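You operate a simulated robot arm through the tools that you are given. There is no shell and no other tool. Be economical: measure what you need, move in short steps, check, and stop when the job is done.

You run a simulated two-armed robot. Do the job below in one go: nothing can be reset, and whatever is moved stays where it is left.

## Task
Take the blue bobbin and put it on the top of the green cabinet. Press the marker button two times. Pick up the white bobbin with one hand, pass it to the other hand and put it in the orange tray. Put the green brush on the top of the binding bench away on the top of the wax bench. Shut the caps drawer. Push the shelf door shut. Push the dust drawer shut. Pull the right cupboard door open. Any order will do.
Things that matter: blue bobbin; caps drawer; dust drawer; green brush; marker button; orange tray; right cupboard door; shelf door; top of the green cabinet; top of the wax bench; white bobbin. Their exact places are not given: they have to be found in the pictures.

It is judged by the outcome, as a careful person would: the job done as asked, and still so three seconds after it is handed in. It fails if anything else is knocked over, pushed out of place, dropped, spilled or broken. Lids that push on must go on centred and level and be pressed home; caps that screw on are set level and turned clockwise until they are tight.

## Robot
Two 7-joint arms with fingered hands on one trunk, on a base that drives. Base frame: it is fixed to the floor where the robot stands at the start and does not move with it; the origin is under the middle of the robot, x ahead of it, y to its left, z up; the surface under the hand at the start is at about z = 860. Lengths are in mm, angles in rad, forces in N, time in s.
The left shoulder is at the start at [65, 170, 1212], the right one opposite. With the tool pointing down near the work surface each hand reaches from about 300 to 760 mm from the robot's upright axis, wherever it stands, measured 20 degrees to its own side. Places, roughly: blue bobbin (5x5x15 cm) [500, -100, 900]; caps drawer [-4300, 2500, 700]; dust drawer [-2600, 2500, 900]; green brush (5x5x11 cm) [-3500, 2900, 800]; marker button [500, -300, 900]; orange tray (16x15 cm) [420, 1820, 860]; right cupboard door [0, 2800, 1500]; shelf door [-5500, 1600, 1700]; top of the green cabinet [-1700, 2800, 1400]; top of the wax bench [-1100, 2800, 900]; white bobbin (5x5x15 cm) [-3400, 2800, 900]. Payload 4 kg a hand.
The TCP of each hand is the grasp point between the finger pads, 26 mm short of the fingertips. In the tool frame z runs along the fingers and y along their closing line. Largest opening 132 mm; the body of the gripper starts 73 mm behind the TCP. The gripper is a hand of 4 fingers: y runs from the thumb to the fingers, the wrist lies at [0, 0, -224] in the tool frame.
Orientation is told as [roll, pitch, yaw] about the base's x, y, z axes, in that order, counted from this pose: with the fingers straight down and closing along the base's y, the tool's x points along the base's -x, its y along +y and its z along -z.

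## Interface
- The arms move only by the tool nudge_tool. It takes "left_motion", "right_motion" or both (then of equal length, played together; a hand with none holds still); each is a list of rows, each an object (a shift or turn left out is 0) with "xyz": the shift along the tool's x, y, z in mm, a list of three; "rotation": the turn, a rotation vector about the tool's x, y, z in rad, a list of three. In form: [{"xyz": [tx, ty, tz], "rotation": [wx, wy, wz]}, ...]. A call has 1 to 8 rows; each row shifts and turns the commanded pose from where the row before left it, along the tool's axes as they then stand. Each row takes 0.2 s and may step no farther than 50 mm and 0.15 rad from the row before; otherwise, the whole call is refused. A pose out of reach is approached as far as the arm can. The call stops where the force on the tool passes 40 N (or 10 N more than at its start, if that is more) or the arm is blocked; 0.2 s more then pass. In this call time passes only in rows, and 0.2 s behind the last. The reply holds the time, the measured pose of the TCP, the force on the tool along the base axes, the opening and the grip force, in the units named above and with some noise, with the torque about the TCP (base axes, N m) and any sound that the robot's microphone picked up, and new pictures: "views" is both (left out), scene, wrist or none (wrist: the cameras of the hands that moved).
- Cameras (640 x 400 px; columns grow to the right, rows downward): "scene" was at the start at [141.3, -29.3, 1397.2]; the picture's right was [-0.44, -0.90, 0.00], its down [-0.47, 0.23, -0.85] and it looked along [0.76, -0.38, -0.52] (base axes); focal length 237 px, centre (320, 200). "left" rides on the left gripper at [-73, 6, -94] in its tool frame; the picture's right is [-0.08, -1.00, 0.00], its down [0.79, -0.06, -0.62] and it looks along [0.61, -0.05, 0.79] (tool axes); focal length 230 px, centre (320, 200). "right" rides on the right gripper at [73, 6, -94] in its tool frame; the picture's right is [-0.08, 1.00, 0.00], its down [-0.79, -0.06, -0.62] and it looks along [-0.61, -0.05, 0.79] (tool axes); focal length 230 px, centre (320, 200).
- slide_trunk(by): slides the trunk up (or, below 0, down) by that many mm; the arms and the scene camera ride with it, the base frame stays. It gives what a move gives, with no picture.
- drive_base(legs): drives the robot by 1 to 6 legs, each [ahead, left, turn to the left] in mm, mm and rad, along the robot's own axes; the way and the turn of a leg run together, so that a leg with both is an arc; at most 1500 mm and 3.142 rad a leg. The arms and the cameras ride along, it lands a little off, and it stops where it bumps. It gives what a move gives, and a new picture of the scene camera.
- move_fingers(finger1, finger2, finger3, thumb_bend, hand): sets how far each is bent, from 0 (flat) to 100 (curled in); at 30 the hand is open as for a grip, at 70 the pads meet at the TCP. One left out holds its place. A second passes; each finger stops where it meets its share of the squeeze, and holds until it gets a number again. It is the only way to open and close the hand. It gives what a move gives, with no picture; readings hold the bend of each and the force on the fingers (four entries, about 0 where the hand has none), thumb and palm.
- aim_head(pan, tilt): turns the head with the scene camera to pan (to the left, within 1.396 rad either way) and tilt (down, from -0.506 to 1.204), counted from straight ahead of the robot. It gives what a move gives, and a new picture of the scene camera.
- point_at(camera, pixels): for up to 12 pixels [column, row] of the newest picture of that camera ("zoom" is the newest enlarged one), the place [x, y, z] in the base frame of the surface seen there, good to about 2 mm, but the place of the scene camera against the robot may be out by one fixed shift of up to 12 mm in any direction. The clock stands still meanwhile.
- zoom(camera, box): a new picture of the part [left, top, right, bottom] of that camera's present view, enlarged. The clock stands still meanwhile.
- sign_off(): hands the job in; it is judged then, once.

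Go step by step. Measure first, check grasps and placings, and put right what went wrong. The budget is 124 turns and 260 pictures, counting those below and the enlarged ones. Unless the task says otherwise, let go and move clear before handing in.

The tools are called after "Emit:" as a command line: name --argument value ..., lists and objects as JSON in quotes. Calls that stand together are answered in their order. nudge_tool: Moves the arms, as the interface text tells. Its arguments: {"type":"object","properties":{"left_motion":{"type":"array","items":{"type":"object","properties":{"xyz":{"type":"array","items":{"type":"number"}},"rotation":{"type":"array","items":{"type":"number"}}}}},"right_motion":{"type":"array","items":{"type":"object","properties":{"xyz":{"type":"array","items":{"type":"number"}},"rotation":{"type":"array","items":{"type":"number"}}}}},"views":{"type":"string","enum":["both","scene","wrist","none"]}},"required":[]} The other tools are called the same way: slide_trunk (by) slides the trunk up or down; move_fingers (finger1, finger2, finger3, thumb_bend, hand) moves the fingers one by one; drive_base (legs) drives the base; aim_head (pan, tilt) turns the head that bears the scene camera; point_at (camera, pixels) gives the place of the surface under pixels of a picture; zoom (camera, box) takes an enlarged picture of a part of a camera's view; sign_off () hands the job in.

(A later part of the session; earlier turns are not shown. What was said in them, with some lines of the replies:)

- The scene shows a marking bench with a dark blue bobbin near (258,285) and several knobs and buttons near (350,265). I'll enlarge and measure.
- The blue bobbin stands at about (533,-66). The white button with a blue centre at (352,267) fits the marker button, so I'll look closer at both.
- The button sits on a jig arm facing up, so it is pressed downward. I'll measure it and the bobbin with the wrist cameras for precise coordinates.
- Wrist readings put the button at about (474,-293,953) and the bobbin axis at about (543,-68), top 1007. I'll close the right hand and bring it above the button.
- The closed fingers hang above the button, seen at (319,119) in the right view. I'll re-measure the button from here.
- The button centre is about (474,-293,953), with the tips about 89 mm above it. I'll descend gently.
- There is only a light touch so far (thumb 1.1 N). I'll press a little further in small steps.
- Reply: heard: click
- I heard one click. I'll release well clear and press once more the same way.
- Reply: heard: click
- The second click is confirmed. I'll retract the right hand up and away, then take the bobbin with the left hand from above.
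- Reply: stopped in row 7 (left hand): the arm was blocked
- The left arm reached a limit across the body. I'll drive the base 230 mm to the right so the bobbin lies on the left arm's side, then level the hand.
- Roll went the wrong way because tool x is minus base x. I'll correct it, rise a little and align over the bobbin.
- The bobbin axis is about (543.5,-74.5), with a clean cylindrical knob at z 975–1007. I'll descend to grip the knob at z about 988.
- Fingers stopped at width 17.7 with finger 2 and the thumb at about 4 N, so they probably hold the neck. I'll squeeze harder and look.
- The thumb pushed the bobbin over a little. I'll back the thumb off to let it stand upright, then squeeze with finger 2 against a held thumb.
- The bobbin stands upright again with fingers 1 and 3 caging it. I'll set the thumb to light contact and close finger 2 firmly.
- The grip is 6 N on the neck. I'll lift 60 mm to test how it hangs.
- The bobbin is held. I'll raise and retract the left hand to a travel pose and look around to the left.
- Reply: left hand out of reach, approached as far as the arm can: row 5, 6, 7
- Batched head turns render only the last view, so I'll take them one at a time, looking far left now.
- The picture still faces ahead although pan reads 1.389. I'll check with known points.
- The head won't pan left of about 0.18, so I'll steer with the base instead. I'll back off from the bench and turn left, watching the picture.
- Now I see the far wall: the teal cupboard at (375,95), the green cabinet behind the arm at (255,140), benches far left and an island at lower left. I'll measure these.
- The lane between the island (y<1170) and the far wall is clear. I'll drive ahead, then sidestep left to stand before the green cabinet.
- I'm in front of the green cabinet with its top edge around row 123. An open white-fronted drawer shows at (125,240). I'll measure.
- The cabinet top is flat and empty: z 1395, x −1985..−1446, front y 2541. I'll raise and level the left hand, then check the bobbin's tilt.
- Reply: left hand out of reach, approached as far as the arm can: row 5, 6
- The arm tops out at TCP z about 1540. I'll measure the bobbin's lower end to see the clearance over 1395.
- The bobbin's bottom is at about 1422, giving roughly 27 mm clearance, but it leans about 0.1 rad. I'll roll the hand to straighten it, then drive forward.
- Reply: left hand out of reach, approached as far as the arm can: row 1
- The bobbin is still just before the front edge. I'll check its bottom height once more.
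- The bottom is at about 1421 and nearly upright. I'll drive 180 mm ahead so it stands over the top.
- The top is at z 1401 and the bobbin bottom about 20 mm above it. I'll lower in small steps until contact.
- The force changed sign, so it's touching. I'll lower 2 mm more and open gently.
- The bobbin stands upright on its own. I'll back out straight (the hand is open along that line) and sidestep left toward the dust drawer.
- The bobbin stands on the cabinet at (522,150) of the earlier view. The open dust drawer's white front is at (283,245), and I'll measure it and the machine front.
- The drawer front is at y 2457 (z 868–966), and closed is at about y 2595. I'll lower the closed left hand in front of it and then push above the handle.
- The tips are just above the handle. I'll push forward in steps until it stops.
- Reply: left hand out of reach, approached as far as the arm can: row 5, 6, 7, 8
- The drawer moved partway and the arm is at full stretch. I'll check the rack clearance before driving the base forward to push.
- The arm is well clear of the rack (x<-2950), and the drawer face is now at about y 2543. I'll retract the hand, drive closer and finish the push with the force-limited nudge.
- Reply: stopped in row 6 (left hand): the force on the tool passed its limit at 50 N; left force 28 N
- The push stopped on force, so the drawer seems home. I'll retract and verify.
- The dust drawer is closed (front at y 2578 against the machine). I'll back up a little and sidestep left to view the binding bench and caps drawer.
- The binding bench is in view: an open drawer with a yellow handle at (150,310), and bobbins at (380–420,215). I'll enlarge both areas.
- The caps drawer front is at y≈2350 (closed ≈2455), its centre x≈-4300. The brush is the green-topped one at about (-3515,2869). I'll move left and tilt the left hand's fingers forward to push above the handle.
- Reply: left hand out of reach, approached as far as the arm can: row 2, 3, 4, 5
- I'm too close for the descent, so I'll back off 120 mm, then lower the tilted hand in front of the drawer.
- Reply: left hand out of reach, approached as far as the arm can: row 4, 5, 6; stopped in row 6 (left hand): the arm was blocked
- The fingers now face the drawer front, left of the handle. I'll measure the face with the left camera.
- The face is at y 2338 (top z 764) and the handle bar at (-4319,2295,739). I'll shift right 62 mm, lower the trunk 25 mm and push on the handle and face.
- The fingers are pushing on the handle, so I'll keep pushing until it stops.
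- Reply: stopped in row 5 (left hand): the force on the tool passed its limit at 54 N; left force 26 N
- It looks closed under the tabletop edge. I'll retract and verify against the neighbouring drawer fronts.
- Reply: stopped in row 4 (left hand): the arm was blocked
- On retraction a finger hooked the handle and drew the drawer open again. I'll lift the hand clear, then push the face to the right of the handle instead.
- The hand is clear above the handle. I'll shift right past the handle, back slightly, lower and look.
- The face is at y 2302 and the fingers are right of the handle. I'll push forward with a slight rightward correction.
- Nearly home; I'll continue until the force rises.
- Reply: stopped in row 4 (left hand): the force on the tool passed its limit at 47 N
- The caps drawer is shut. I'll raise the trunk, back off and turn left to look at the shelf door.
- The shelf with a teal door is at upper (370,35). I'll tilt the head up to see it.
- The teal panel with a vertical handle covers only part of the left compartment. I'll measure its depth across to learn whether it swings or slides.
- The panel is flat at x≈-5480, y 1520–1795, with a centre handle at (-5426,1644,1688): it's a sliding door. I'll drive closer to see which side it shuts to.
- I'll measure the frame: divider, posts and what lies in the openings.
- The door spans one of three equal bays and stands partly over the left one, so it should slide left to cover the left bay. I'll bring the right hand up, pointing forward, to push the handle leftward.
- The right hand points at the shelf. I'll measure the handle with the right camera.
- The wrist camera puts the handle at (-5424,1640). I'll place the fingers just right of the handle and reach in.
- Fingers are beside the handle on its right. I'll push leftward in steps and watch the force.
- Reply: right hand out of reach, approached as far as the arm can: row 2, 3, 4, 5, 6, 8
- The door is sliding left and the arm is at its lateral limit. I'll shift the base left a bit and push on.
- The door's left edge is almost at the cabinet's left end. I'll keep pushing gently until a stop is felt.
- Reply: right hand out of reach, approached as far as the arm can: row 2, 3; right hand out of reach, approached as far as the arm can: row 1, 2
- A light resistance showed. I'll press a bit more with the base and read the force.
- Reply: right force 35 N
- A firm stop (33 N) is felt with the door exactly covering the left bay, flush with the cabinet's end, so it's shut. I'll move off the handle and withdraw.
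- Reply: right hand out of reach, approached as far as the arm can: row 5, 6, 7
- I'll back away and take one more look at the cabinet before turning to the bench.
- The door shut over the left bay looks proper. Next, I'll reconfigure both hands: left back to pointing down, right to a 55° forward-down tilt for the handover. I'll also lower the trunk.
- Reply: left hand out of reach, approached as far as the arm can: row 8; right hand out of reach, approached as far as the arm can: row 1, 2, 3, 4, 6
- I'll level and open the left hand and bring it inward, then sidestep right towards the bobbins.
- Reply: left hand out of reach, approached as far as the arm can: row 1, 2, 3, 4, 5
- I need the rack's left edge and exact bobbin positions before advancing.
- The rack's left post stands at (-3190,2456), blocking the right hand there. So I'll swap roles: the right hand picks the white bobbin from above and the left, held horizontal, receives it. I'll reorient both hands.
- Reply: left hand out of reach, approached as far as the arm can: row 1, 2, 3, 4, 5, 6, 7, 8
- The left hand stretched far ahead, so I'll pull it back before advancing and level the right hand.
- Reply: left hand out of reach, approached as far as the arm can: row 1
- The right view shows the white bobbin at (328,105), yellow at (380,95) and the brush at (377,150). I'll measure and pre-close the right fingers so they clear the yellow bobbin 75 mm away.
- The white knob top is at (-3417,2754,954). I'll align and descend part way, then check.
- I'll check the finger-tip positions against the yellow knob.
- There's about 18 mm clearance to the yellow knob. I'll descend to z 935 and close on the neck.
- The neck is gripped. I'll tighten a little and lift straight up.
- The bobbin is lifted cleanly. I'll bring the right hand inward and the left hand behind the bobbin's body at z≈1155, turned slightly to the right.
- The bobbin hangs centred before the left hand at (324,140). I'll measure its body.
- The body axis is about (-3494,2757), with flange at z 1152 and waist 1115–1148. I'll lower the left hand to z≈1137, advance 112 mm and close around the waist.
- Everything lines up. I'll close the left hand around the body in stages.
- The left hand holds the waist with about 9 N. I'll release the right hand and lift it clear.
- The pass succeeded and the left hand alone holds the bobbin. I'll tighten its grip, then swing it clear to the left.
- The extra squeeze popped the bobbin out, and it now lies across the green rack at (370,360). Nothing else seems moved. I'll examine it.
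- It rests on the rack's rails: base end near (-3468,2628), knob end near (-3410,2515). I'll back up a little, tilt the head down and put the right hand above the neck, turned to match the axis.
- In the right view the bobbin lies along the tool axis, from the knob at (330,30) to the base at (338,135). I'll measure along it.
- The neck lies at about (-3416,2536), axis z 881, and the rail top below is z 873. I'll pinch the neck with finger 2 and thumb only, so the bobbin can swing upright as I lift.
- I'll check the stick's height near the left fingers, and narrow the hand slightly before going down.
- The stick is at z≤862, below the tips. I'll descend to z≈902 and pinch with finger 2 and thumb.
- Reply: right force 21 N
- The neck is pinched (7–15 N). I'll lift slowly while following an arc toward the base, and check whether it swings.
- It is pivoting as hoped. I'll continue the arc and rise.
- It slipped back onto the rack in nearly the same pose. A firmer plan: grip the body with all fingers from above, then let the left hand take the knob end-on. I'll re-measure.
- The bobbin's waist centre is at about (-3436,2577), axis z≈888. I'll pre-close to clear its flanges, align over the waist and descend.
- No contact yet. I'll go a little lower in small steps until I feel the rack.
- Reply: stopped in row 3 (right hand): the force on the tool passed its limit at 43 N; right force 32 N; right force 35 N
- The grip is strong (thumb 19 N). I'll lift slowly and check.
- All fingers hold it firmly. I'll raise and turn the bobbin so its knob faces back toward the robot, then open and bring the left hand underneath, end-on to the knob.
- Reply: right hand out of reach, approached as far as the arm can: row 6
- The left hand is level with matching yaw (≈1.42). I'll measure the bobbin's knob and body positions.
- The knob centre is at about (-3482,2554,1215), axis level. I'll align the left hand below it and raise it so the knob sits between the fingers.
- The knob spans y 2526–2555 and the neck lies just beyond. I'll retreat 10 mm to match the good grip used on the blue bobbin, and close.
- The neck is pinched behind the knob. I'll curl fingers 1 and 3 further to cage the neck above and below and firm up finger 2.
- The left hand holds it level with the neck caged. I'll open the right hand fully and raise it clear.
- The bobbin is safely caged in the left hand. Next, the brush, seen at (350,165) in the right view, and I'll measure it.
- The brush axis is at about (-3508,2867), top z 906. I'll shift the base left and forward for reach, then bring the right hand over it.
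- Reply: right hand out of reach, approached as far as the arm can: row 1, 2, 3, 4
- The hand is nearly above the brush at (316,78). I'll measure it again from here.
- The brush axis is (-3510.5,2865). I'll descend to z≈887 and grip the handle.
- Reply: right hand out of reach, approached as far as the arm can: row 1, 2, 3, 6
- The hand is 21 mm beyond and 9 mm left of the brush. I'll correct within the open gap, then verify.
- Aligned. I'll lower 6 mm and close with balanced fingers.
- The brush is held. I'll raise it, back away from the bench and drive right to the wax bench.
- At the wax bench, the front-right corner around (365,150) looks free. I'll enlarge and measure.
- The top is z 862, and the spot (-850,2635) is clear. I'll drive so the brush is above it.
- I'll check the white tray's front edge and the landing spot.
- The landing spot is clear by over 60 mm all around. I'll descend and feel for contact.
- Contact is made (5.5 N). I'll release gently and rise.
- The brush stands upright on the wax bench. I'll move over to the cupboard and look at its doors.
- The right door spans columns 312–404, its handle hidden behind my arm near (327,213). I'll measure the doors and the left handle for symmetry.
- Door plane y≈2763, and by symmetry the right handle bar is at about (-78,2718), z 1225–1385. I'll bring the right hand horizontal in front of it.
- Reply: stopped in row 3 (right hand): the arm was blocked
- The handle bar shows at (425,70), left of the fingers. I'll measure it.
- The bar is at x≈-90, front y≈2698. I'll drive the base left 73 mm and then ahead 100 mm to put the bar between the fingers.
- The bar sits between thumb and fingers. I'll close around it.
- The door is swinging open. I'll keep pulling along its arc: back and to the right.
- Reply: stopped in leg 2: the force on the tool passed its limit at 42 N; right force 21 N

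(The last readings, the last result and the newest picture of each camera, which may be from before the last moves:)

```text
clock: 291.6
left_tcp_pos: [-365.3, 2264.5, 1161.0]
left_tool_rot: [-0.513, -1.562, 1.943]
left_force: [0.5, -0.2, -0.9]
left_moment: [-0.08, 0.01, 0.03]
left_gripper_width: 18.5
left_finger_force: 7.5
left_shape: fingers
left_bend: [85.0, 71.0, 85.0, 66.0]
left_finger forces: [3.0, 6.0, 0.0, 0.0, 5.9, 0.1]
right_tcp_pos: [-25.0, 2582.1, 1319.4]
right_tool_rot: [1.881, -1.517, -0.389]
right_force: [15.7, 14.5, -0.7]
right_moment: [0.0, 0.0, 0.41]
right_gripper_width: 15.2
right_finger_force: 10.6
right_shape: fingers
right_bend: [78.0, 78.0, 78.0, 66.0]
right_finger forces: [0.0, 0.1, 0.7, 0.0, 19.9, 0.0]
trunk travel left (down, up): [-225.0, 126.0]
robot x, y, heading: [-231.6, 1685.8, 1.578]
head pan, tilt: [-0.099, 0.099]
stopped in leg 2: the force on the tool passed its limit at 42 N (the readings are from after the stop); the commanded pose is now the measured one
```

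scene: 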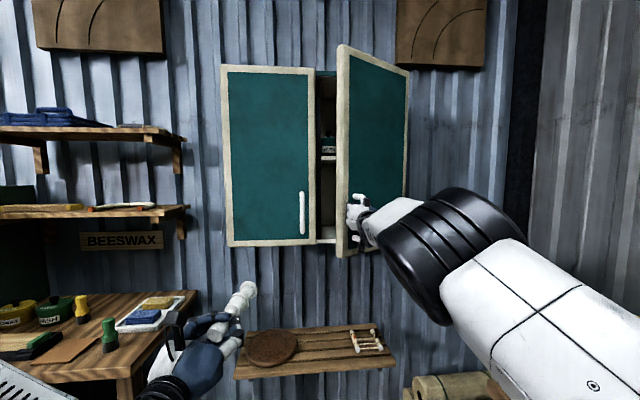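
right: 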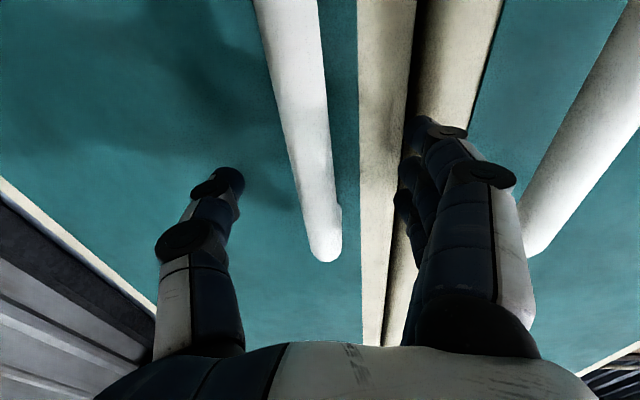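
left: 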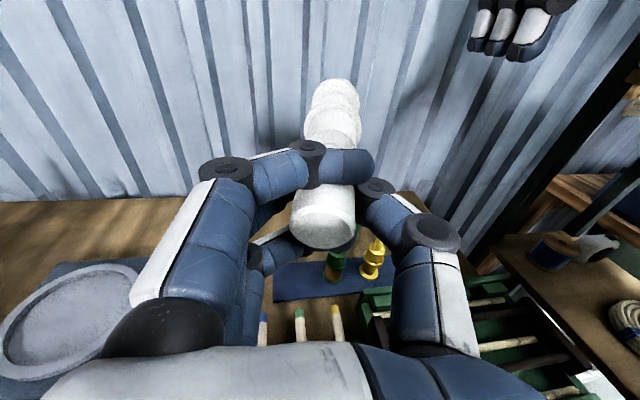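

The door is about 27° open. I'll let go of the handle, then use the closed hand from inside the free edge to swing it wider.

Emit:
move_fingers --hand "right" --finger1 35 --finger2 35 --finger3 35 --thumb_bend 35

Emit:
drive_base --legs '[[-120, 0, 0], [0, 135, 0]]'

Emit:
move_fingers --hand "right" --finger1 70 --finger2 70 --finger3 70 --thumb_bend 70

Emit:
point_at --camera "scene" --pixels '[[350, 100], [350, 150], [354, 120], [400, 120], [320, 120]]'

```text
clock: 292.6
left_tcp_pos: [-370.6, 2263.0, 1162.1]
left_tool_rot: [-0.91, -1.559, 2.344]
left_force: [0.2, 1.1, -0.6]
left_moment: [-0.05, 0.04, 0.01]
left_gripper_width: 18.3
left_finger_force: 7.3
left_shape: fingers
left_bend: [85.0, 71.0, 85.0, 66.0]
left_finger forces: [3.0, 6.1, 0.1, 0.0, 5.9, 0.1]
right_tcp_pos: [-34.2, 2581.4, 1322.4]
right_tool_rot: [1.985, -1.521, -0.486]
right_force: [-0.7, -0.3, 0.1]
right_moment: [0.01, -0.02, 0.01]
right_gripper_width: 119.2
right_finger_force: 0.0
right_shape: fingers
right_bend: [35.0, 35.0, 35.0, 35.0]
right_finger forces: [0.0, 0.0, 0.0, 0.1, 0.0, 0.0]
trunk travel left (down, up): [-225.0, 126.0]
robot x, y, heading: [-236.0, 1685.1, 1.577]
head pan, tilt: [-0.099, 0.099]
```

```text
clock: 295.3
left_tcp_pos: [-501.7, 2144.9, 1161.5]
left_tool_rot: [-0.946, -1.561, 2.373]
left_force: [-0.5, 0.5, -0.5]
left_moment: [-0.07, 0.02, -0.01]
left_gripper_width: 18.5
left_finger_force: 7.7
left_shape: fingers
left_bend: [85.0, 71.0, 85.0, 66.0]
left_finger forces: [3.0, 6.1, 0.0, 0.1, 5.9, 0.0]
right_tcp_pos: [-164.4, 2460.5, 1322.6]
right_tool_rot: [1.989, -1.519, -0.495]
right_force: [-0.3, -0.6, 0.2]
right_moment: [-0.02, -0.02, 0.01]
right_gripper_width: 119.8
right_finger_force: 0.1
right_shape: fingers
right_bend: [35.0, 35.0, 35.0, 35.0]
right_finger forces: [0.1, 0.0, 0.0, 0.1, 0.1, 0.0]
trunk travel left (down, up): [-225.0, 126.0]
robot x, y, heading: [-365.9, 1566.5, 1.575]
head pan, tilt: [-0.099, 0.099]
```

scene: 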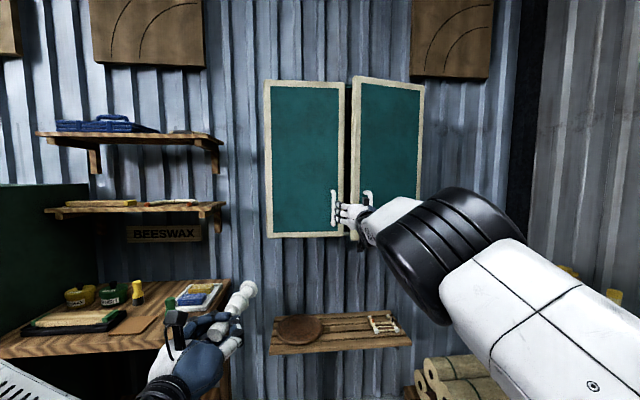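

```text
clock: 296.3
left_tcp_pos: [-500.5, 2143.8, 1162.9]
left_tool_rot: [-0.91, -1.561, 2.339]
left_force: [-0.1, -0.2, 0.1]
left_moment: [-0.06, 0.03, -0.04]
left_gripper_width: 18.6
left_finger_force: 7.9
left_shape: fingers
left_bend: [85.0, 71.0, 85.0, 66.0]
left_finger forces: [3.0, 6.2, 0.0, 0.0, 6.0, 0.0]
right_tcp_pos: [-164.0, 2459.5, 1322.8]
right_tool_rot: [1.986, -1.52, -0.493]
right_force: [0.4, -0.2, -0.2]
right_moment: [-0.01, -0.01, 0.0]
right_gripper_width: 14.4
right_finger_force: 0.0
right_shape: fingers
right_bend: [70.0, 70.0, 70.0, 70.0]
right_finger forces: [0.0, 0.0, 0.0, 0.0, 0.1, 0.0]
trunk travel left (down, up): [-225.0, 126.0]
robot x, y, heading: [-364.4, 1566.6, 1.575]
head pan, tilt: [-0.099, 0.099]
```

```text
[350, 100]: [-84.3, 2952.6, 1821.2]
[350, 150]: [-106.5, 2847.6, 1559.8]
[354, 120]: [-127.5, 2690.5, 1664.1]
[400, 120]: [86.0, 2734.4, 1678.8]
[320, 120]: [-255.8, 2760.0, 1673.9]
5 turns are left
```

Only 5 turns remain, so I'll batch: swing the door wider from inside, back off, turn the left hand downward with the bobbin, then face the tray bench and look.

Emit:
drive_base --legs '[[240, 0, 0], [-99, -39, 0], [-69, -53, 0], [-53, -69, 0], [-34, -81, 0], [0, -60, 0]]'

Emit:
drive_base --legs '[[-150, 0, 0], [0, 250, 0]]'

Emit:
nudge_tool --left_motion '[{"rotation": [0, 0.14, 0]}, {"rotation": [0, 0.14, 0]}, {"rotation": [0, 0.14, 0]}, {"rotation": [0, 0.14, 0]}, {"rotation": [0, 0.14, 0]}, {"rotation": [0, 0.14, 0]}, {"rotation": [0, 0.14, 0]}, {"rotation": [0, 0.14, 0]}]' --views "none"

Emit:
nudge_tool --left_motion '[{"rotation": [0, 0.14, 0]}, {"rotation": [0, 0.14, 0]}, {"rotation": [0, 0.14, 0]}]' --views "none"

Emit:
aim_head --pan 0.15 --tilt 0.6

Emit:
drive_base --legs '[[0, 0, -1.575], [100, 268, 0]]'

Emit:
nudge_tool --left_motion '[{}]' --views "both"

```text
clock: 302.2
left_tcp_pos: [-201.0, 2122.1, 1162.5]
left_tool_rot: [-0.88, -1.56, 2.309]
left_force: [0.4, -0.5, -0.8]
left_moment: [-0.06, 0.03, 0.05]
left_gripper_width: 18.7
left_finger_force: 7.7
left_shape: fingers
left_bend: [85.0, 71.0, 85.0, 66.0]
left_finger forces: [2.9, 6.0, 0.0, 0.0, 5.9, 0.0]
right_tcp_pos: [135.9, 2439.7, 1323.6]
right_tool_rot: [1.981, -1.519, -0.487]
right_force: [0.8, 0.4, -0.7]
right_moment: [0.02, 0.02, 0.03]
right_gripper_width: 13.8
right_finger_force: 0.1
right_shape: fingers
right_bend: [70.0, 70.0, 70.0, 70.0]
right_finger forces: [0.0, 0.1, 0.1, 0.0, 0.0, 0.0]
trunk travel left (down, up): [-225.0, 126.0]
robot x, y, heading: [-68.9, 1543.6, 1.575]
head pan, tilt: [-0.099, 0.099]
```

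scene: 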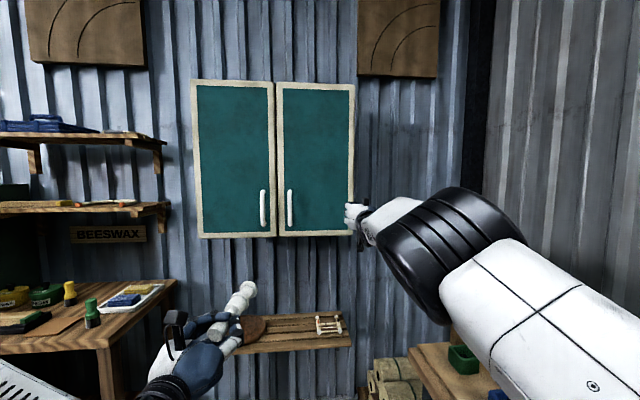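

```text
clock: 306.0
left_tcp_pos: [-443.9, 1972.9, 1162.1]
left_tool_rot: [-0.923, -1.56, 2.347]
left_force: [-0.1, 0.4, -0.2]
left_moment: [-0.04, 0.03, -0.02]
left_gripper_width: 18.6
left_finger_force: 7.4
left_shape: fingers
left_bend: [85.0, 71.0, 85.0, 66.0]
left_finger forces: [3.0, 6.1, 0.0, 0.1, 5.9, 0.0]
right_tcp_pos: [-106.6, 2288.0, 1322.7]
right_tool_rot: [1.989, -1.521, -0.496]
right_force: [0.6, 0.5, -0.6]
right_moment: [-0.02, 0.0, -0.04]
right_gripper_width: 13.8
right_finger_force: 0.1
right_shape: fingers
right_bend: [70.0, 70.0, 70.0, 70.0]
right_finger forces: [0.1, 0.0, 0.1, 0.0, 0.0, 0.0]
trunk travel left (down, up): [-225.0, 126.0]
robot x, y, heading: [-313.1, 1393.4, 1.571]
head pan, tilt: [-0.099, 0.099]
```

scene: 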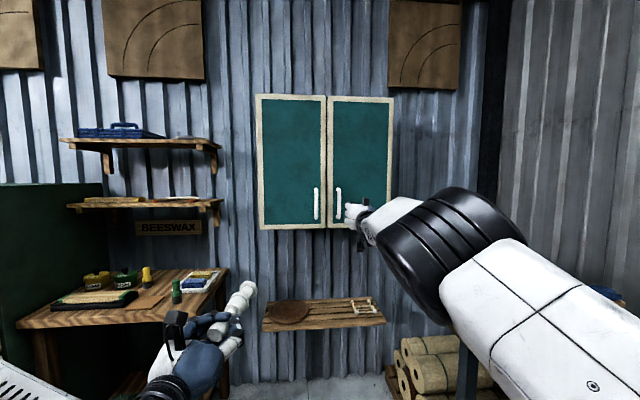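

```text
clock: 307.8
left_tcp_pos: [-443.2, 1972.1, 1163.0]
left_tool_rot: [-0.009, -0.444, 1.429]
left_force: [-0.4, 0.2, -1.2]
left_moment: [-0.03, 0.0, -0.03]
left_gripper_width: 18.2
left_finger_force: 6.6
left_shape: fingers
left_bend: [85.0, 71.0, 85.0, 66.0]
left_finger forces: [1.9, 5.6, 0.0, 0.0, 5.2, 0.0]
right_tcp_pos: [-106.2, 2289.5, 1321.6]
right_tool_rot: [1.972, -1.521, -0.483]
right_force: [0.2, 0.8, -1.1]
right_moment: [0.01, -0.01, 0.02]
right_gripper_width: 13.9
right_finger_force: 0.1
right_shape: fingers
right_bend: [70.0, 70.0, 70.0, 70.0]
right_finger forces: [0.0, 0.0, 0.0, 0.0, 0.1, 0.0]
trunk travel left (down, up): [-225.0, 126.0]
robot x, y, heading: [-313.6, 1391.8, 1.564]
head pan, tilt: [-0.099, 0.099]
```

```text
clock: 308.6
left_tcp_pos: [-443.1, 1973.4, 1162.0]
left_tool_rot: [-0.007, -0.022, 1.423]
left_force: [0.4, 0.5, 0.5]
left_moment: [0.01, 0.01, 0.03]
left_gripper_width: 18.6
left_finger_force: 5.7
left_shape: fingers
left_bend: [85.0, 71.0, 85.0, 66.0]
left_finger forces: [1.3, 5.4, 0.1, 0.0, 4.8, 0.1]
right_tcp_pos: [-106.2, 2289.4, 1322.0]
right_tool_rot: [1.962, -1.519, -0.472]
right_force: [0.7, 0.8, 0.6]
right_moment: [0.01, -0.01, -0.03]
right_gripper_width: 13.9
right_finger_force: 0.1
right_shape: fingers
right_bend: [70.0, 70.0, 70.0, 70.0]
right_finger forces: [0.0, 0.1, 0.0, 0.1, 0.1, 0.0]
trunk travel left (down, up): [-225.0, 126.0]
robot x, y, heading: [-313.2, 1389.6, 1.572]
head pan, tilt: [-0.099, 0.099]
```

```text
clock: 309.5
left_tcp_pos: [-443.5, 1972.4, 1162.5]
left_tool_rot: [-0.009, -0.026, 1.425]
left_force: [0.9, -0.5, 0.2]
left_moment: [0.01, 0.01, -0.01]
left_gripper_width: 18.5
left_finger_force: 5.3
left_shape: fingers
left_bend: [85.0, 71.0, 85.0, 66.0]
left_finger forces: [1.4, 5.3, 0.0, 0.0, 4.8, 0.0]
right_tcp_pos: [-106.3, 2288.0, 1322.8]
right_tool_rot: [1.984, -1.521, -0.497]
right_force: [0.8, 0.5, -0.4]
right_moment: [-0.02, -0.01, 0.01]
right_gripper_width: 13.7
right_finger_force: 0.1
right_shape: fingers
right_bend: [70.0, 70.0, 70.0, 70.0]
right_finger forces: [0.1, 0.0, 0.1, 0.0, 0.0, 0.0]
trunk travel left (down, up): [-225.0, 126.0]
robot x, y, heading: [-313.9, 1393.8, 1.569]
head pan, tilt: [0.15, 0.6]
```

scene: 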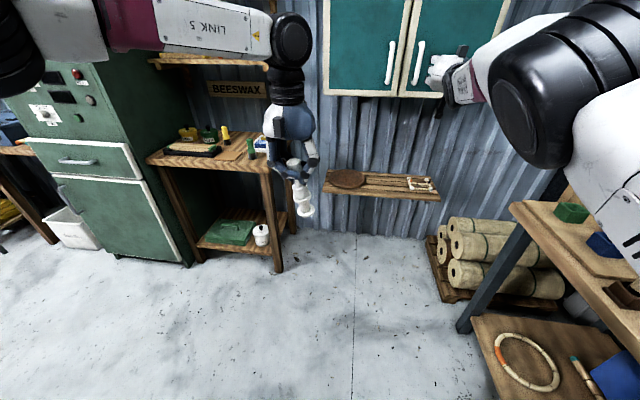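

```text
clock: 316.2
left_tcp_pos: [367.5, 1792.8, 1162.4]
left_tool_rot: [-0.007, -0.024, -0.145]
left_force: [-0.6, 0.0, -0.7]
left_moment: [-0.05, 0.02, 0.01]
left_gripper_width: 18.4
left_finger_force: 4.8
left_shape: fingers
left_bend: [85.0, 71.0, 85.0, 66.0]
left_finger forces: [1.3, 5.4, 0.0, 0.0, 4.3, 0.1]
right_tcp_pos: [684.0, 1455.6, 1323.0]
right_tool_rot: [1.986, -1.521, -2.065]
right_force: [-0.4, -0.9, -0.1]
right_moment: [0.02, -0.01, -0.02]
right_gripper_width: 13.7
right_finger_force: 0.1
right_shape: fingers
right_bend: [70.0, 70.0, 70.0, 70.0]
right_finger forces: [0.1, 0.1, 0.0, 0.0, 0.1, 0.1]
trunk travel left (down, up): [-225.0, 126.0]
robot x, y, heading: [-210.4, 1658.2, 0.003]
head pan, tilt: [0.15, 0.6]
```

scene: 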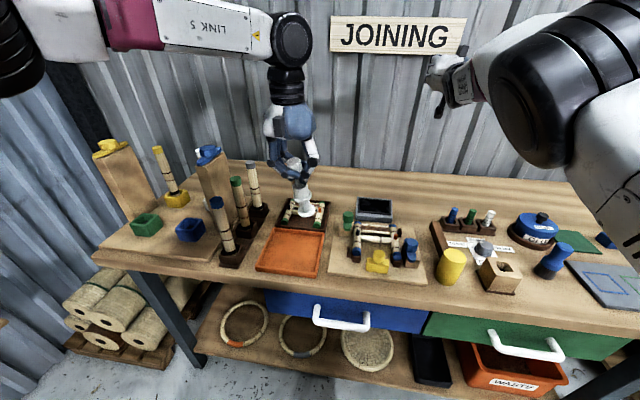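

```text
clock: 316.6
left_tcp_pos: [366.2, 1792.6, 1161.6]
left_tool_rot: [-0.007, -0.025, -0.146]
left_force: [-0.2, -0.3, 0.0]
left_moment: [0.02, 0.0, 0.02]
left_gripper_width: 18.5
left_finger_force: 5.0
left_shape: fingers
left_bend: [85.0, 71.0, 85.0, 66.0]
left_finger forces: [1.3, 5.3, 0.0, 0.0, 4.2, 0.0]
right_tcp_pos: [683.8, 1455.2, 1322.3]
right_tool_rot: [1.982, -1.52, -2.063]
right_force: [0.7, -0.7, 0.4]
right_moment: [-0.05, 0.0, 0.01]
right_gripper_width: 14.0
right_finger_force: 0.1
right_shape: fingers
right_bend: [70.0, 70.0, 70.0, 70.0]
right_finger forces: [0.0, 0.0, 0.1, 0.1, 0.0, 0.1]
trunk travel left (down, up): [-225.0, 126.0]
robot x, y, heading: [-211.6, 1661.1, 0.006]
head pan, tilt: [0.15, 0.6]
4 turns are left
```

scene: 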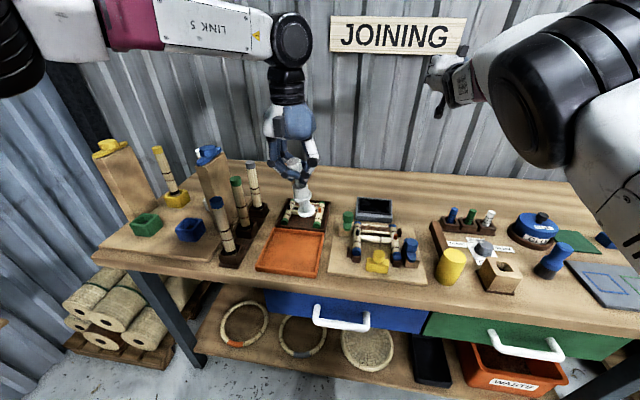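
left: 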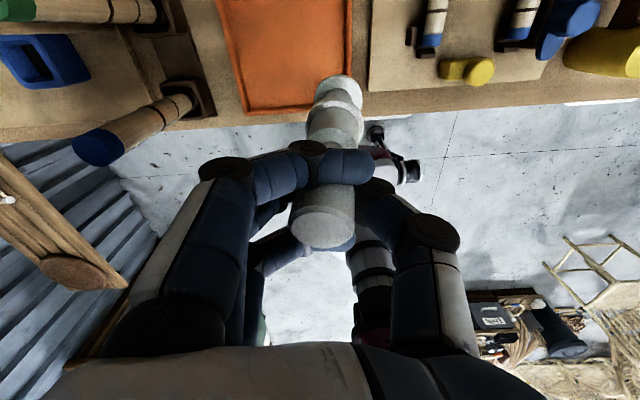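

The door got pushed shut during entry, so I'll redo it afterwards. The tray centre is about (417,1827): I'll set the bobbin down there, release in stages and rise. Then I'll drive back to the cupboard handle with the right hand open.

Emit:
nudge_tool --left_motion '[{"xyz": [-22, 21, 0]}, {"xyz": [-23, 21, 0]}, {"xyz": [0, 0, 45]}, {"xyz": [0, 0, 45]}, {"xyz": [0, 0, 45]}, {"xyz": [0, 0, 12]}]' --views "none"

Emit:
nudge_tool --left_motion '[{"rotation": [-0.04, 0.075, 0]}, {"rotation": [-0.04, 0.075, 0]}, {"xyz": [0, 0, 10]}, {"xyz": [0, 0, 8]}, {"xyz": [0, 0, 4]}, {"xyz": [0, 0, 3]}]' --views "scene"

Emit:
move_fingers --hand "left" --finger1 58 --finger3 58

Emit:
move_fingers --hand "left" --finger1 45 --finger2 62 --finger3 45 --thumb_bend 60

Emit:
move_fingers --hand "left" --finger1 35 --finger2 35 --finger3 35 --thumb_bend 35

Emit:
nudge_tool --left_motion '[{"xyz": [0, 0, -25]}, {"xyz": [0, 0, -40]}, {"xyz": [0, 0, -45]}, {"xyz": [0, 0, -45]}]' --views "scene"

Emit:
move_fingers --hand "right" --finger1 38 --finger2 38 --finger3 38 --thumb_bend 38

Emit:
drive_base --legs '[[-250, 0, 0], [0, 0, 1.573], [49, -178, 0]]'

Emit:
nudge_tool --right_motion '[{}]' --views "wrist"

```text
clock: 318.0
left_tcp_pos: [420.8, 1826.2, 1018.8]
left_tool_rot: [-0.006, -0.027, -0.143]
left_force: [-0.2, -0.1, 0.6]
left_moment: [0.04, 0.0, -0.01]
left_gripper_width: 18.7
left_finger_force: 5.9
left_shape: fingers
left_bend: [85.0, 72.0, 85.0, 66.0]
left_finger forces: [1.2, 5.1, 0.0, 0.1, 4.4, 0.0]
right_tcp_pos: [682.0, 1455.6, 1323.3]
right_tool_rot: [1.982, -1.52, -2.065]
right_force: [0.3, -0.4, -0.6]
right_moment: [-0.02, 0.01, 0.0]
right_gripper_width: 14.0
right_finger_force: 0.0
right_shape: fingers
right_bend: [70.0, 70.0, 70.0, 70.0]
right_finger forces: [0.0, 0.0, 0.0, 0.0, 0.1, 0.0]
trunk travel left (down, up): [-225.0, 126.0]
robot x, y, heading: [-212.0, 1661.2, -0.005]
head pan, tilt: [0.15, 0.6]
```

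```text
clock: 319.4
left_tcp_pos: [416.4, 1828.6, 992.5]
left_tool_rot: [0.071, 0.124, -0.14]
left_force: [0.3, -0.5, 0.0]
left_moment: [0.03, -0.01, 0.02]
left_gripper_width: 18.6
left_finger_force: 5.1
left_shape: fingers
left_bend: [85.0, 72.0, 85.0, 66.0]
left_finger forces: [0.9, 5.1, 0.0, 0.1, 4.3, 0.0]
right_tcp_pos: [682.7, 1455.2, 1322.0]
right_tool_rot: [1.982, -1.521, -2.063]
right_force: [0.0, -0.3, 0.2]
right_moment: [0.02, -0.03, 0.01]
right_gripper_width: 13.8
right_finger_force: 0.1
right_shape: fingers
right_bend: [70.0, 70.0, 70.0, 70.0]
right_finger forces: [0.0, 0.0, 0.0, 0.0, 0.0, 0.1]
trunk travel left (down, up): [-225.0, 126.0]
robot x, y, heading: [-207.6, 1658.0, 0.003]
head pan, tilt: [0.15, 0.6]
```

scene: 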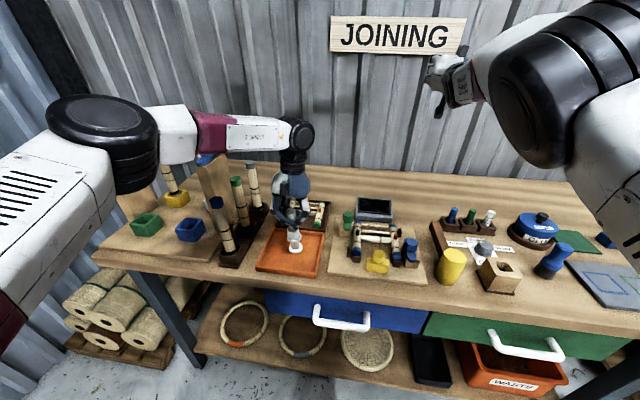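

```text
clock: 320.4
left_tcp_pos: [417.4, 1828.3, 991.9]
left_tool_rot: [0.073, 0.126, -0.141]
left_force: [0.2, 0.4, -1.0]
left_moment: [0.03, 0.02, 0.01]
left_gripper_width: 37.7
left_finger_force: 5.1
left_shape: fingers
left_bend: [57.0, 72.0, 57.0, 66.0]
left_finger forces: [0.1, 5.5, 0.0, 0.0, 4.6, 0.0]
right_tcp_pos: [684.0, 1454.7, 1323.3]
right_tool_rot: [1.984, -1.52, -2.065]
right_force: [0.6, 0.2, -0.2]
right_moment: [-0.02, -0.02, -0.05]
right_gripper_width: 14.2
right_finger_force: 0.1
right_shape: fingers
right_bend: [70.0, 70.0, 70.0, 70.0]
right_finger forces: [0.0, 0.1, 0.0, 0.1, 0.0, 0.0]
trunk travel left (down, up): [-225.0, 126.0]
robot x, y, heading: [-213.1, 1656.8, -0.0]
head pan, tilt: [0.15, 0.6]
```

```text
clock: 321.4
left_tcp_pos: [416.7, 1829.2, 991.0]
left_tool_rot: [0.073, 0.125, -0.139]
left_force: [-0.2, 0.3, 0.2]
left_moment: [-0.01, 0.0, 0.03]
left_gripper_width: 62.1
left_finger_force: 0.2
left_shape: fingers
left_bend: [45.0, 62.0, 45.0, 60.0]
left_finger forces: [0.0, 0.0, 0.0, 0.1, 0.0, 0.1]
right_tcp_pos: [682.2, 1454.9, 1323.8]
right_tool_rot: [1.988, -1.521, -2.065]
right_force: [0.2, -0.1, -0.2]
right_moment: [0.05, 0.0, -0.02]
right_gripper_width: 14.4
right_finger_force: 0.0
right_shape: fingers
right_bend: [70.0, 70.0, 70.0, 70.0]
right_finger forces: [0.0, 0.0, 0.0, 0.0, 0.0, 0.1]
trunk travel left (down, up): [-225.0, 126.0]
robot x, y, heading: [-211.9, 1660.3, 0.003]
head pan, tilt: [0.15, 0.6]
```

```text
clock: 322.4
left_tcp_pos: [417.0, 1828.7, 991.3]
left_tool_rot: [0.072, 0.125, -0.14]
left_force: [-0.2, 0.2, -0.3]
left_moment: [0.02, 0.01, -0.02]
left_gripper_width: 119.7
left_finger_force: 0.0
left_shape: fingers
left_bend: [35.0, 35.0, 35.0, 35.0]
left_finger forces: [0.1, 0.1, 0.1, 0.1, 0.0, 0.1]
right_tcp_pos: [683.0, 1455.7, 1322.6]
right_tool_rot: [1.986, -1.52, -2.065]
right_force: [0.1, 0.7, -0.4]
right_moment: [0.01, 0.02, 0.01]
right_gripper_width: 13.9
right_finger_force: 0.1
right_shape: fingers
right_bend: [70.0, 70.0, 70.0, 70.0]
right_finger forces: [0.0, 0.0, 0.0, 0.0, 0.2, 0.0]
trunk travel left (down, up): [-225.0, 126.0]
robot x, y, heading: [-215.3, 1660.8, 0.007]
head pan, tilt: [0.15, 0.6]
```

```text
clock: 323.4
left_tcp_pos: [436.8, 1813.4, 1145.7]
left_tool_rot: [0.074, 0.125, -0.141]
left_force: [0.2, 0.6, -0.2]
left_moment: [0.03, 0.0, 0.01]
left_gripper_width: 119.6
left_finger_force: 0.2
left_shape: fingers
left_bend: [35.0, 35.0, 35.0, 35.0]
left_finger forces: [0.1, 0.0, 0.1, 0.0, 0.0, 0.1]
right_tcp_pos: [682.0, 1455.2, 1324.1]
right_tool_rot: [1.991, -1.52, -2.071]
right_force: [0.4, -0.6, -0.2]
right_moment: [0.0, -0.01, -0.03]
right_gripper_width: 14.0
right_finger_force: 0.1
right_shape: fingers
right_bend: [70.0, 70.0, 70.0, 70.0]
right_finger forces: [0.0, 0.1, 0.0, 0.1, 0.0, 0.1]
trunk travel left (down, up): [-225.0, 126.0]
robot x, y, heading: [-212.0, 1659.3, 0.003]
head pan, tilt: [0.15, 0.6]
```

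scene: 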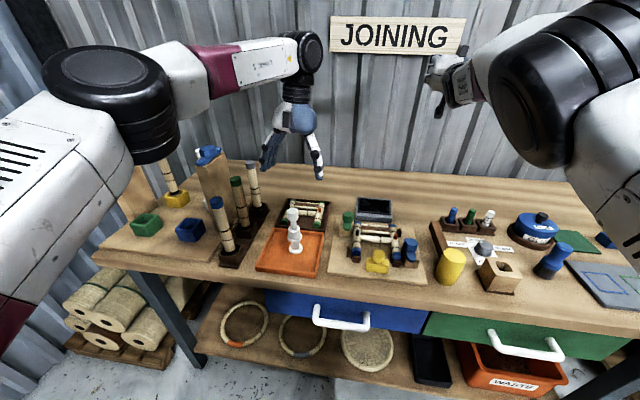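

```text
clock: 324.4
left_tcp_pos: [437.3, 1813.9, 1145.2]
left_tool_rot: [0.073, 0.126, -0.139]
left_force: [-0.4, 0.7, -0.3]
left_moment: [0.02, 0.02, 0.0]
left_gripper_width: 119.8
left_finger_force: 0.0
left_shape: fingers
left_bend: [35.0, 35.0, 35.0, 35.0]
left_finger forces: [0.1, 0.0, 0.0, 0.0, 0.0, 0.0]
right_tcp_pos: [682.8, 1455.5, 1323.1]
right_tool_rot: [1.985, -1.52, -2.064]
right_force: [-0.8, 0.1, -0.3]
right_moment: [0.01, 0.0, 0.03]
right_gripper_width: 110.0
right_finger_force: 0.0
right_shape: fingers
right_bend: [38.0, 38.0, 38.0, 38.0]
right_finger forces: [0.0, 0.0, 0.0, 0.1, 0.0, 0.0]
trunk travel left (down, up): [-225.0, 126.0]
robot x, y, heading: [-215.0, 1657.4, 0.001]
head pan, tilt: [0.15, 0.6]
```

```text
clock: 331.9
left_tcp_pos: [-447.0, 2357.7, 1144.8]
left_tool_rot: [0.073, 0.125, 1.45]
left_force: [0.2, -0.2, 0.4]
left_moment: [0.0, 0.02, 0.04]
left_gripper_width: 119.8
left_finger_force: 0.1
left_shape: fingers
left_bend: [35.0, 35.0, 35.0, 35.0]
left_finger forces: [0.0, 0.1, 0.0, 0.0, 0.1, 0.1]
right_tcp_pos: [-93.2, 2610.4, 1323.7]
right_tool_rot: [1.983, -1.52, -0.473]
right_force: [-0.3, -0.5, 0.3]
right_moment: [-0.02, 0.05, 0.03]
right_gripper_width: 109.8
right_finger_force: 0.1
right_shape: fingers
right_bend: [38.0, 38.0, 38.0, 38.0]
right_finger forces: [0.0, 0.0, 0.0, 0.0, 0.0, 0.1]
trunk travel left (down, up): [-225.0, 126.0]
robot x, y, heading: [-281.4, 1710.6, 1.587]
head pan, tilt: [0.15, 0.6]
```

scene: 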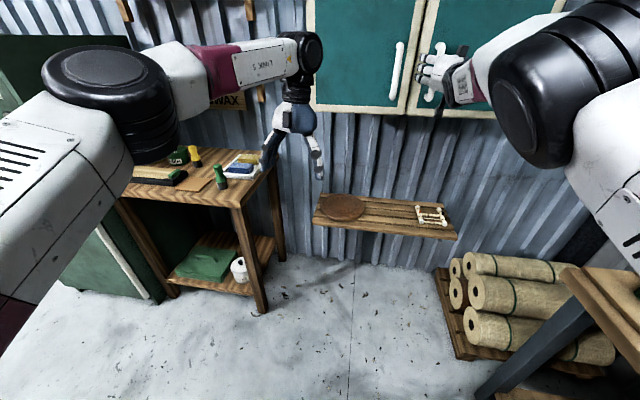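

```text
clock: 332.3
left_tcp_pos: [-448.3, 2357.1, 1145.4]
left_tool_rot: [0.072, 0.125, 1.449]
left_force: [0.2, -0.7, -0.7]
left_moment: [-0.02, 0.0, -0.04]
left_gripper_width: 119.6
left_finger_force: 0.0
left_shape: fingers
left_bend: [35.0, 35.0, 35.0, 35.0]
left_finger forces: [0.0, 0.1, 0.0, 0.1, 0.1, 0.1]
right_tcp_pos: [-95.0, 2609.8, 1322.9]
right_tool_rot: [1.983, -1.522, -0.475]
right_force: [-0.3, -0.2, -0.9]
right_moment: [-0.05, 0.02, 0.02]
right_gripper_width: 109.7
right_finger_force: 0.1
right_shape: fingers
right_bend: [38.0, 38.0, 38.0, 38.0]
right_finger forces: [0.1, 0.1, 0.0, 0.1, 0.0, 0.0]
trunk travel left (down, up): [-225.0, 126.0]
robot x, y, heading: [-280.1, 1711.7, 1.591]
head pan, tilt: [0.15, 0.6]
3 turns are left
```

right: 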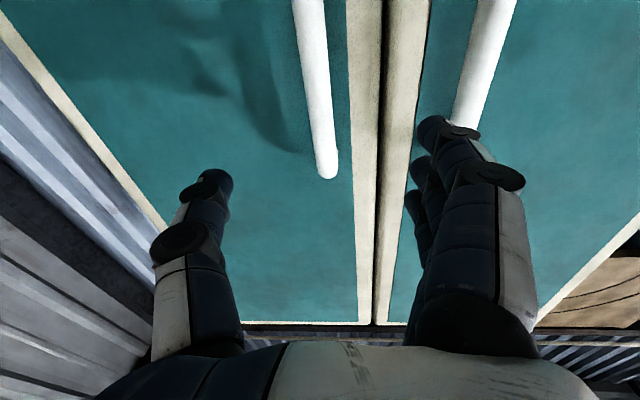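

The white bobbin stands upright in the orange tray, and the right hand faces the cupboard handle again. I'll go in, hook the bar loosely, pull along the arc, then release gently and back out.

Emit:
aim_head --pan -0.1 --tilt 0.1

Emit:
drive_base --legs '[[95, 0, -0.012]]'

Emit:
move_fingers --hand "right" --finger1 76 --finger2 76 --finger3 76 --thumb_bend 62

Emit:
drive_base --legs '[[-67, -26, 0], [-59, -38, 0], [-48, -53, 0], [-33, -63, 0], [-12, -46, 0]]'

Emit:
move_fingers --hand "right" --finger1 56 --finger2 56 --finger3 56 --thumb_bend 35

Emit:
drive_base --legs '[[-170, 0, 0]]'

Emit:
point_at --camera "scene" --pixels '[[300, 120], [310, 120], [320, 120], [330, 120], [340, 120], [350, 120], [360, 120], [370, 120], [380, 120], [390, 120], [400, 120], [285, 120]]'

```text
clock: 333.2
left_tcp_pos: [-447.5, 2357.1, 1144.8]
left_tool_rot: [0.075, 0.125, 1.45]
left_force: [0.8, 0.3, -0.4]
left_moment: [0.01, -0.02, 0.0]
left_gripper_width: 119.4
left_finger_force: 0.1
left_shape: fingers
left_bend: [35.0, 35.0, 35.0, 35.0]
left_finger forces: [0.0, 0.0, 0.0, 0.1, 0.1, 0.0]
right_tcp_pos: [-92.7, 2608.8, 1322.7]
right_tool_rot: [1.988, -1.52, -0.479]
right_force: [-0.2, -0.5, 0.1]
right_moment: [0.0, -0.01, -0.01]
right_gripper_width: 109.7
right_finger_force: 0.1
right_shape: fingers
right_bend: [38.0, 38.0, 38.0, 38.0]
right_finger forces: [0.1, 0.0, 0.0, 0.0, 0.0, 0.0]
trunk travel left (down, up): [-225.0, 126.0]
robot x, y, heading: [-281.9, 1713.5, 1.592]
head pan, tilt: [-0.099, 0.099]
```

scene: 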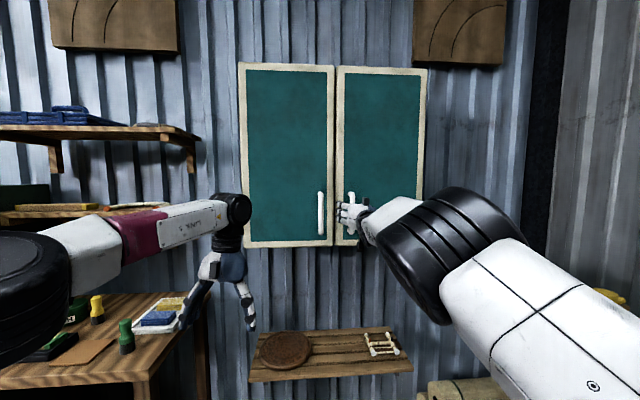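

```text
clock: 334.4
left_tcp_pos: [-442.8, 2454.4, 1145.1]
left_tool_rot: [0.073, 0.125, 1.44]
left_force: [0.5, -0.2, 0.2]
left_moment: [-0.01, -0.02, 0.01]
left_gripper_width: 119.4
left_finger_force: 0.1
left_shape: fingers
left_bend: [35.0, 35.0, 35.0, 35.0]
left_finger forces: [0.0, 0.0, 0.0, 0.0, 0.0, 0.0]
right_tcp_pos: [-86.1, 2703.9, 1322.7]
right_tool_rot: [1.977, -1.52, -0.479]
right_force: [0.3, -0.6, -0.5]
right_moment: [0.01, 0.0, 0.0]
right_gripper_width: 109.4
right_finger_force: 0.1
right_shape: fingers
right_bend: [38.0, 38.0, 38.0, 38.0]
right_finger forces: [0.0, 0.1, 0.1, 0.0, 0.0, 0.0]
trunk travel left (down, up): [-225.0, 126.0]
robot x, y, heading: [-282.7, 1808.5, 1.581]
head pan, tilt: [-0.099, 0.099]
```

scene: 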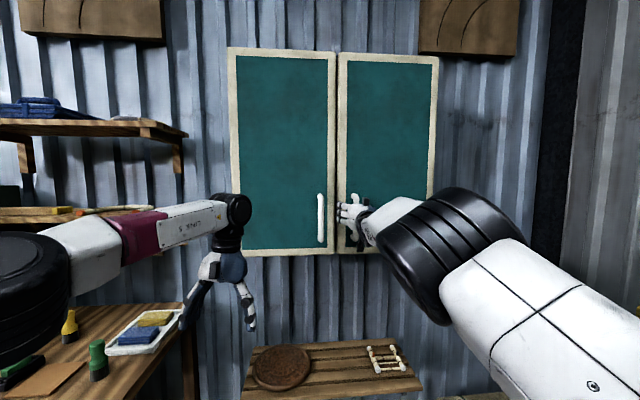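

```text
clock: 335.4
left_tcp_pos: [-442.3, 2452.7, 1145.2]
left_tool_rot: [0.073, 0.125, 1.438]
left_force: [-0.1, 0.8, 0.4]
left_moment: [0.02, -0.02, -0.02]
left_gripper_width: 119.3
left_finger_force: 0.1
left_shape: fingers
left_bend: [35.0, 35.0, 35.0, 35.0]
left_finger forces: [0.1, 0.0, 0.1, 0.0, 0.0, 0.0]
right_tcp_pos: [-86.1, 2703.1, 1322.3]
right_tool_rot: [1.979, -1.52, -0.481]
right_force: [-0.2, 0.5, -0.1]
right_moment: [-0.02, 0.03, -0.03]
right_gripper_width: 17.1
right_finger_force: 0.8
right_shape: fingers
right_bend: [76.0, 76.0, 76.0, 62.0]
right_finger forces: [0.0, 0.1, 0.8, 0.1, 0.0, 0.1]
trunk travel left (down, up): [-225.0, 126.0]
robot x, y, heading: [-283.3, 1810.4, 1.581]
head pan, tilt: [-0.099, 0.099]
```

```text
clock: 339.3
left_tcp_pos: [-213.6, 2239.1, 1145.1]
left_tool_rot: [0.07, 0.124, 1.438]
left_force: [-0.3, 0.4, -0.2]
left_moment: [-0.02, 0.02, 0.0]
left_gripper_width: 119.6
left_finger_force: 0.1
left_shape: fingers
left_bend: [35.0, 35.0, 35.0, 35.0]
left_finger forces: [0.0, 0.0, 0.1, 0.1, 0.0, 0.0]
right_tcp_pos: [143.2, 2486.6, 1322.9]
right_tool_rot: [1.979, -1.522, -0.481]
right_force: [-4.7, -6.2, -5.7]
right_moment: [-0.2, -0.25, 0.87]
right_gripper_width: 19.4
right_finger_force: 13.8
right_shape: fingers
right_bend: [74.0, 74.0, 74.0, 62.0]
right_finger forces: [16.4, 6.6, 4.3, 0.0, 0.0, 0.0]
trunk travel left (down, up): [-225.0, 126.0]
robot x, y, heading: [-53.4, 1591.8, 1.578]
head pan, tilt: [-0.099, 0.099]
```

scene: 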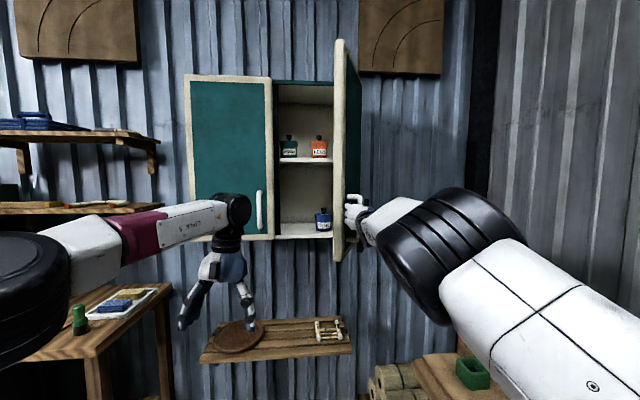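

```text
clock: 340.3
left_tcp_pos: [-213.7, 2239.9, 1144.4]
left_tool_rot: [0.075, 0.127, 1.439]
left_force: [0.5, -0.3, 0.2]
left_moment: [-0.02, 0.03, 0.01]
left_gripper_width: 119.7
left_finger_force: 0.1
left_shape: fingers
left_bend: [35.0, 35.0, 35.0, 35.0]
left_finger forces: [0.0, 0.1, 0.1, 0.1, 0.0, 0.1]
right_tcp_pos: [143.8, 2488.0, 1322.2]
right_tool_rot: [1.972, -1.521, -0.474]
right_force: [0.2, 0.1, -0.7]
right_moment: [-0.03, 0.01, 0.0]
right_gripper_width: 84.9
right_finger_force: 0.0
right_shape: fingers
right_bend: [56.0, 56.0, 56.0, 35.0]
right_finger forces: [0.0, 0.0, 0.0, 0.0, 0.1, 0.0]
trunk travel left (down, up): [-225.0, 126.0]
robot x, y, heading: [-53.1, 1592.0, 1.577]
head pan, tilt: [-0.099, 0.099]
```

```text
clock: 341.7
left_tcp_pos: [-210.5, 2065.9, 1145.1]
left_tool_rot: [0.074, 0.124, 1.434]
left_force: [0.6, 0.3, 0.0]
left_moment: [0.01, -0.01, 0.01]
left_gripper_width: 119.6
left_finger_force: 0.2
left_shape: fingers
left_bend: [35.0, 35.0, 35.0, 35.0]
left_finger forces: [0.1, 0.1, 0.0, 0.0, 0.0, 0.0]
right_tcp_pos: [147.3, 2314.7, 1323.3]
right_tool_rot: [1.981, -1.522, -0.489]
right_force: [0.6, 0.3, 0.2]
right_moment: [0.01, 0.01, 0.0]
right_gripper_width: 85.1
right_finger_force: 0.0
right_shape: fingers
right_bend: [56.0, 56.0, 56.0, 35.0]
right_finger forces: [0.0, 0.0, 0.0, 0.0, 0.1, 0.0]
trunk travel left (down, up): [-225.0, 126.0]
robot x, y, heading: [-52.0, 1420.5, 1.572]
head pan, tilt: [-0.099, 0.099]
```

scene: 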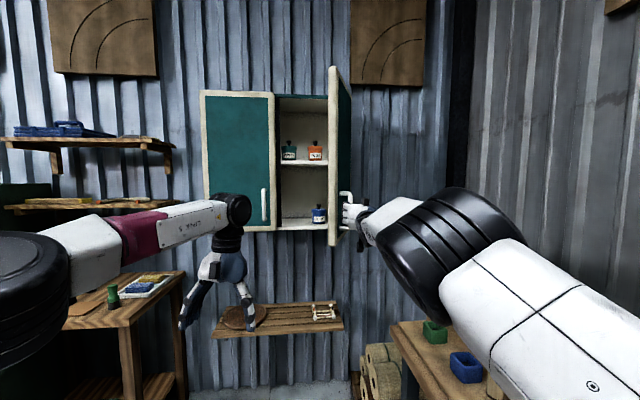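

```text
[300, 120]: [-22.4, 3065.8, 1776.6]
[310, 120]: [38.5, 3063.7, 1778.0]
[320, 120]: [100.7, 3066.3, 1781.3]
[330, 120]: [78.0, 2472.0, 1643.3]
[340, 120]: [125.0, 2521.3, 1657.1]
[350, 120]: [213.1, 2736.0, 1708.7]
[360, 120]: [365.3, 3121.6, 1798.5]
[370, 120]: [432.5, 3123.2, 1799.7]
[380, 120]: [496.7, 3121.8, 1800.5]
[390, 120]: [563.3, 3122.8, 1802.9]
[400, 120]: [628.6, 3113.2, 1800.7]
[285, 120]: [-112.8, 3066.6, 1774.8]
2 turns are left
```

The right cupboard door now stands open about 65–70° with the hand clear, and the earlier views show the other items where they should be. I'm handing in now.

Emit:
sign_off

```text
The job is handed in.
```

I handed the job in with every task carried out, but I dropped the white bobbin once, so the "nothing dropped" condition was broken along the way.

- **Blue bobbin:** it stands upright on top of the green cabinet.
- **Marker button:** pressed twice, with a click heard each time.
- **White bobbin:** it stands upright in the orange tray. After the first hand-to-hand pass I squeezed too hard and it fell onto the green rack on the binding bench. I picked it up again, repeated the pass from right hand to left, and put it in the tray. My fingers also pressed on the rack with up to about 43 N during the recovery. Nothing on it looked moved afterwards.
- **Green brush:** it stands upright on the wax bench.
- **Dust drawer:** shut.
- **Caps drawer:** shut. On the first try a finger hooked the handle and pulled it open again, so I pushed it a second time.
- **Shelf door:** slid left to a firm stop, covering the left bay. That left is the shut side was my judgement; nothing on the shelf confirmed it.
- **Right cupboard door:** open about 65–70°. My first attempt ended with it pushed shut, so I pulled it again by the handle.
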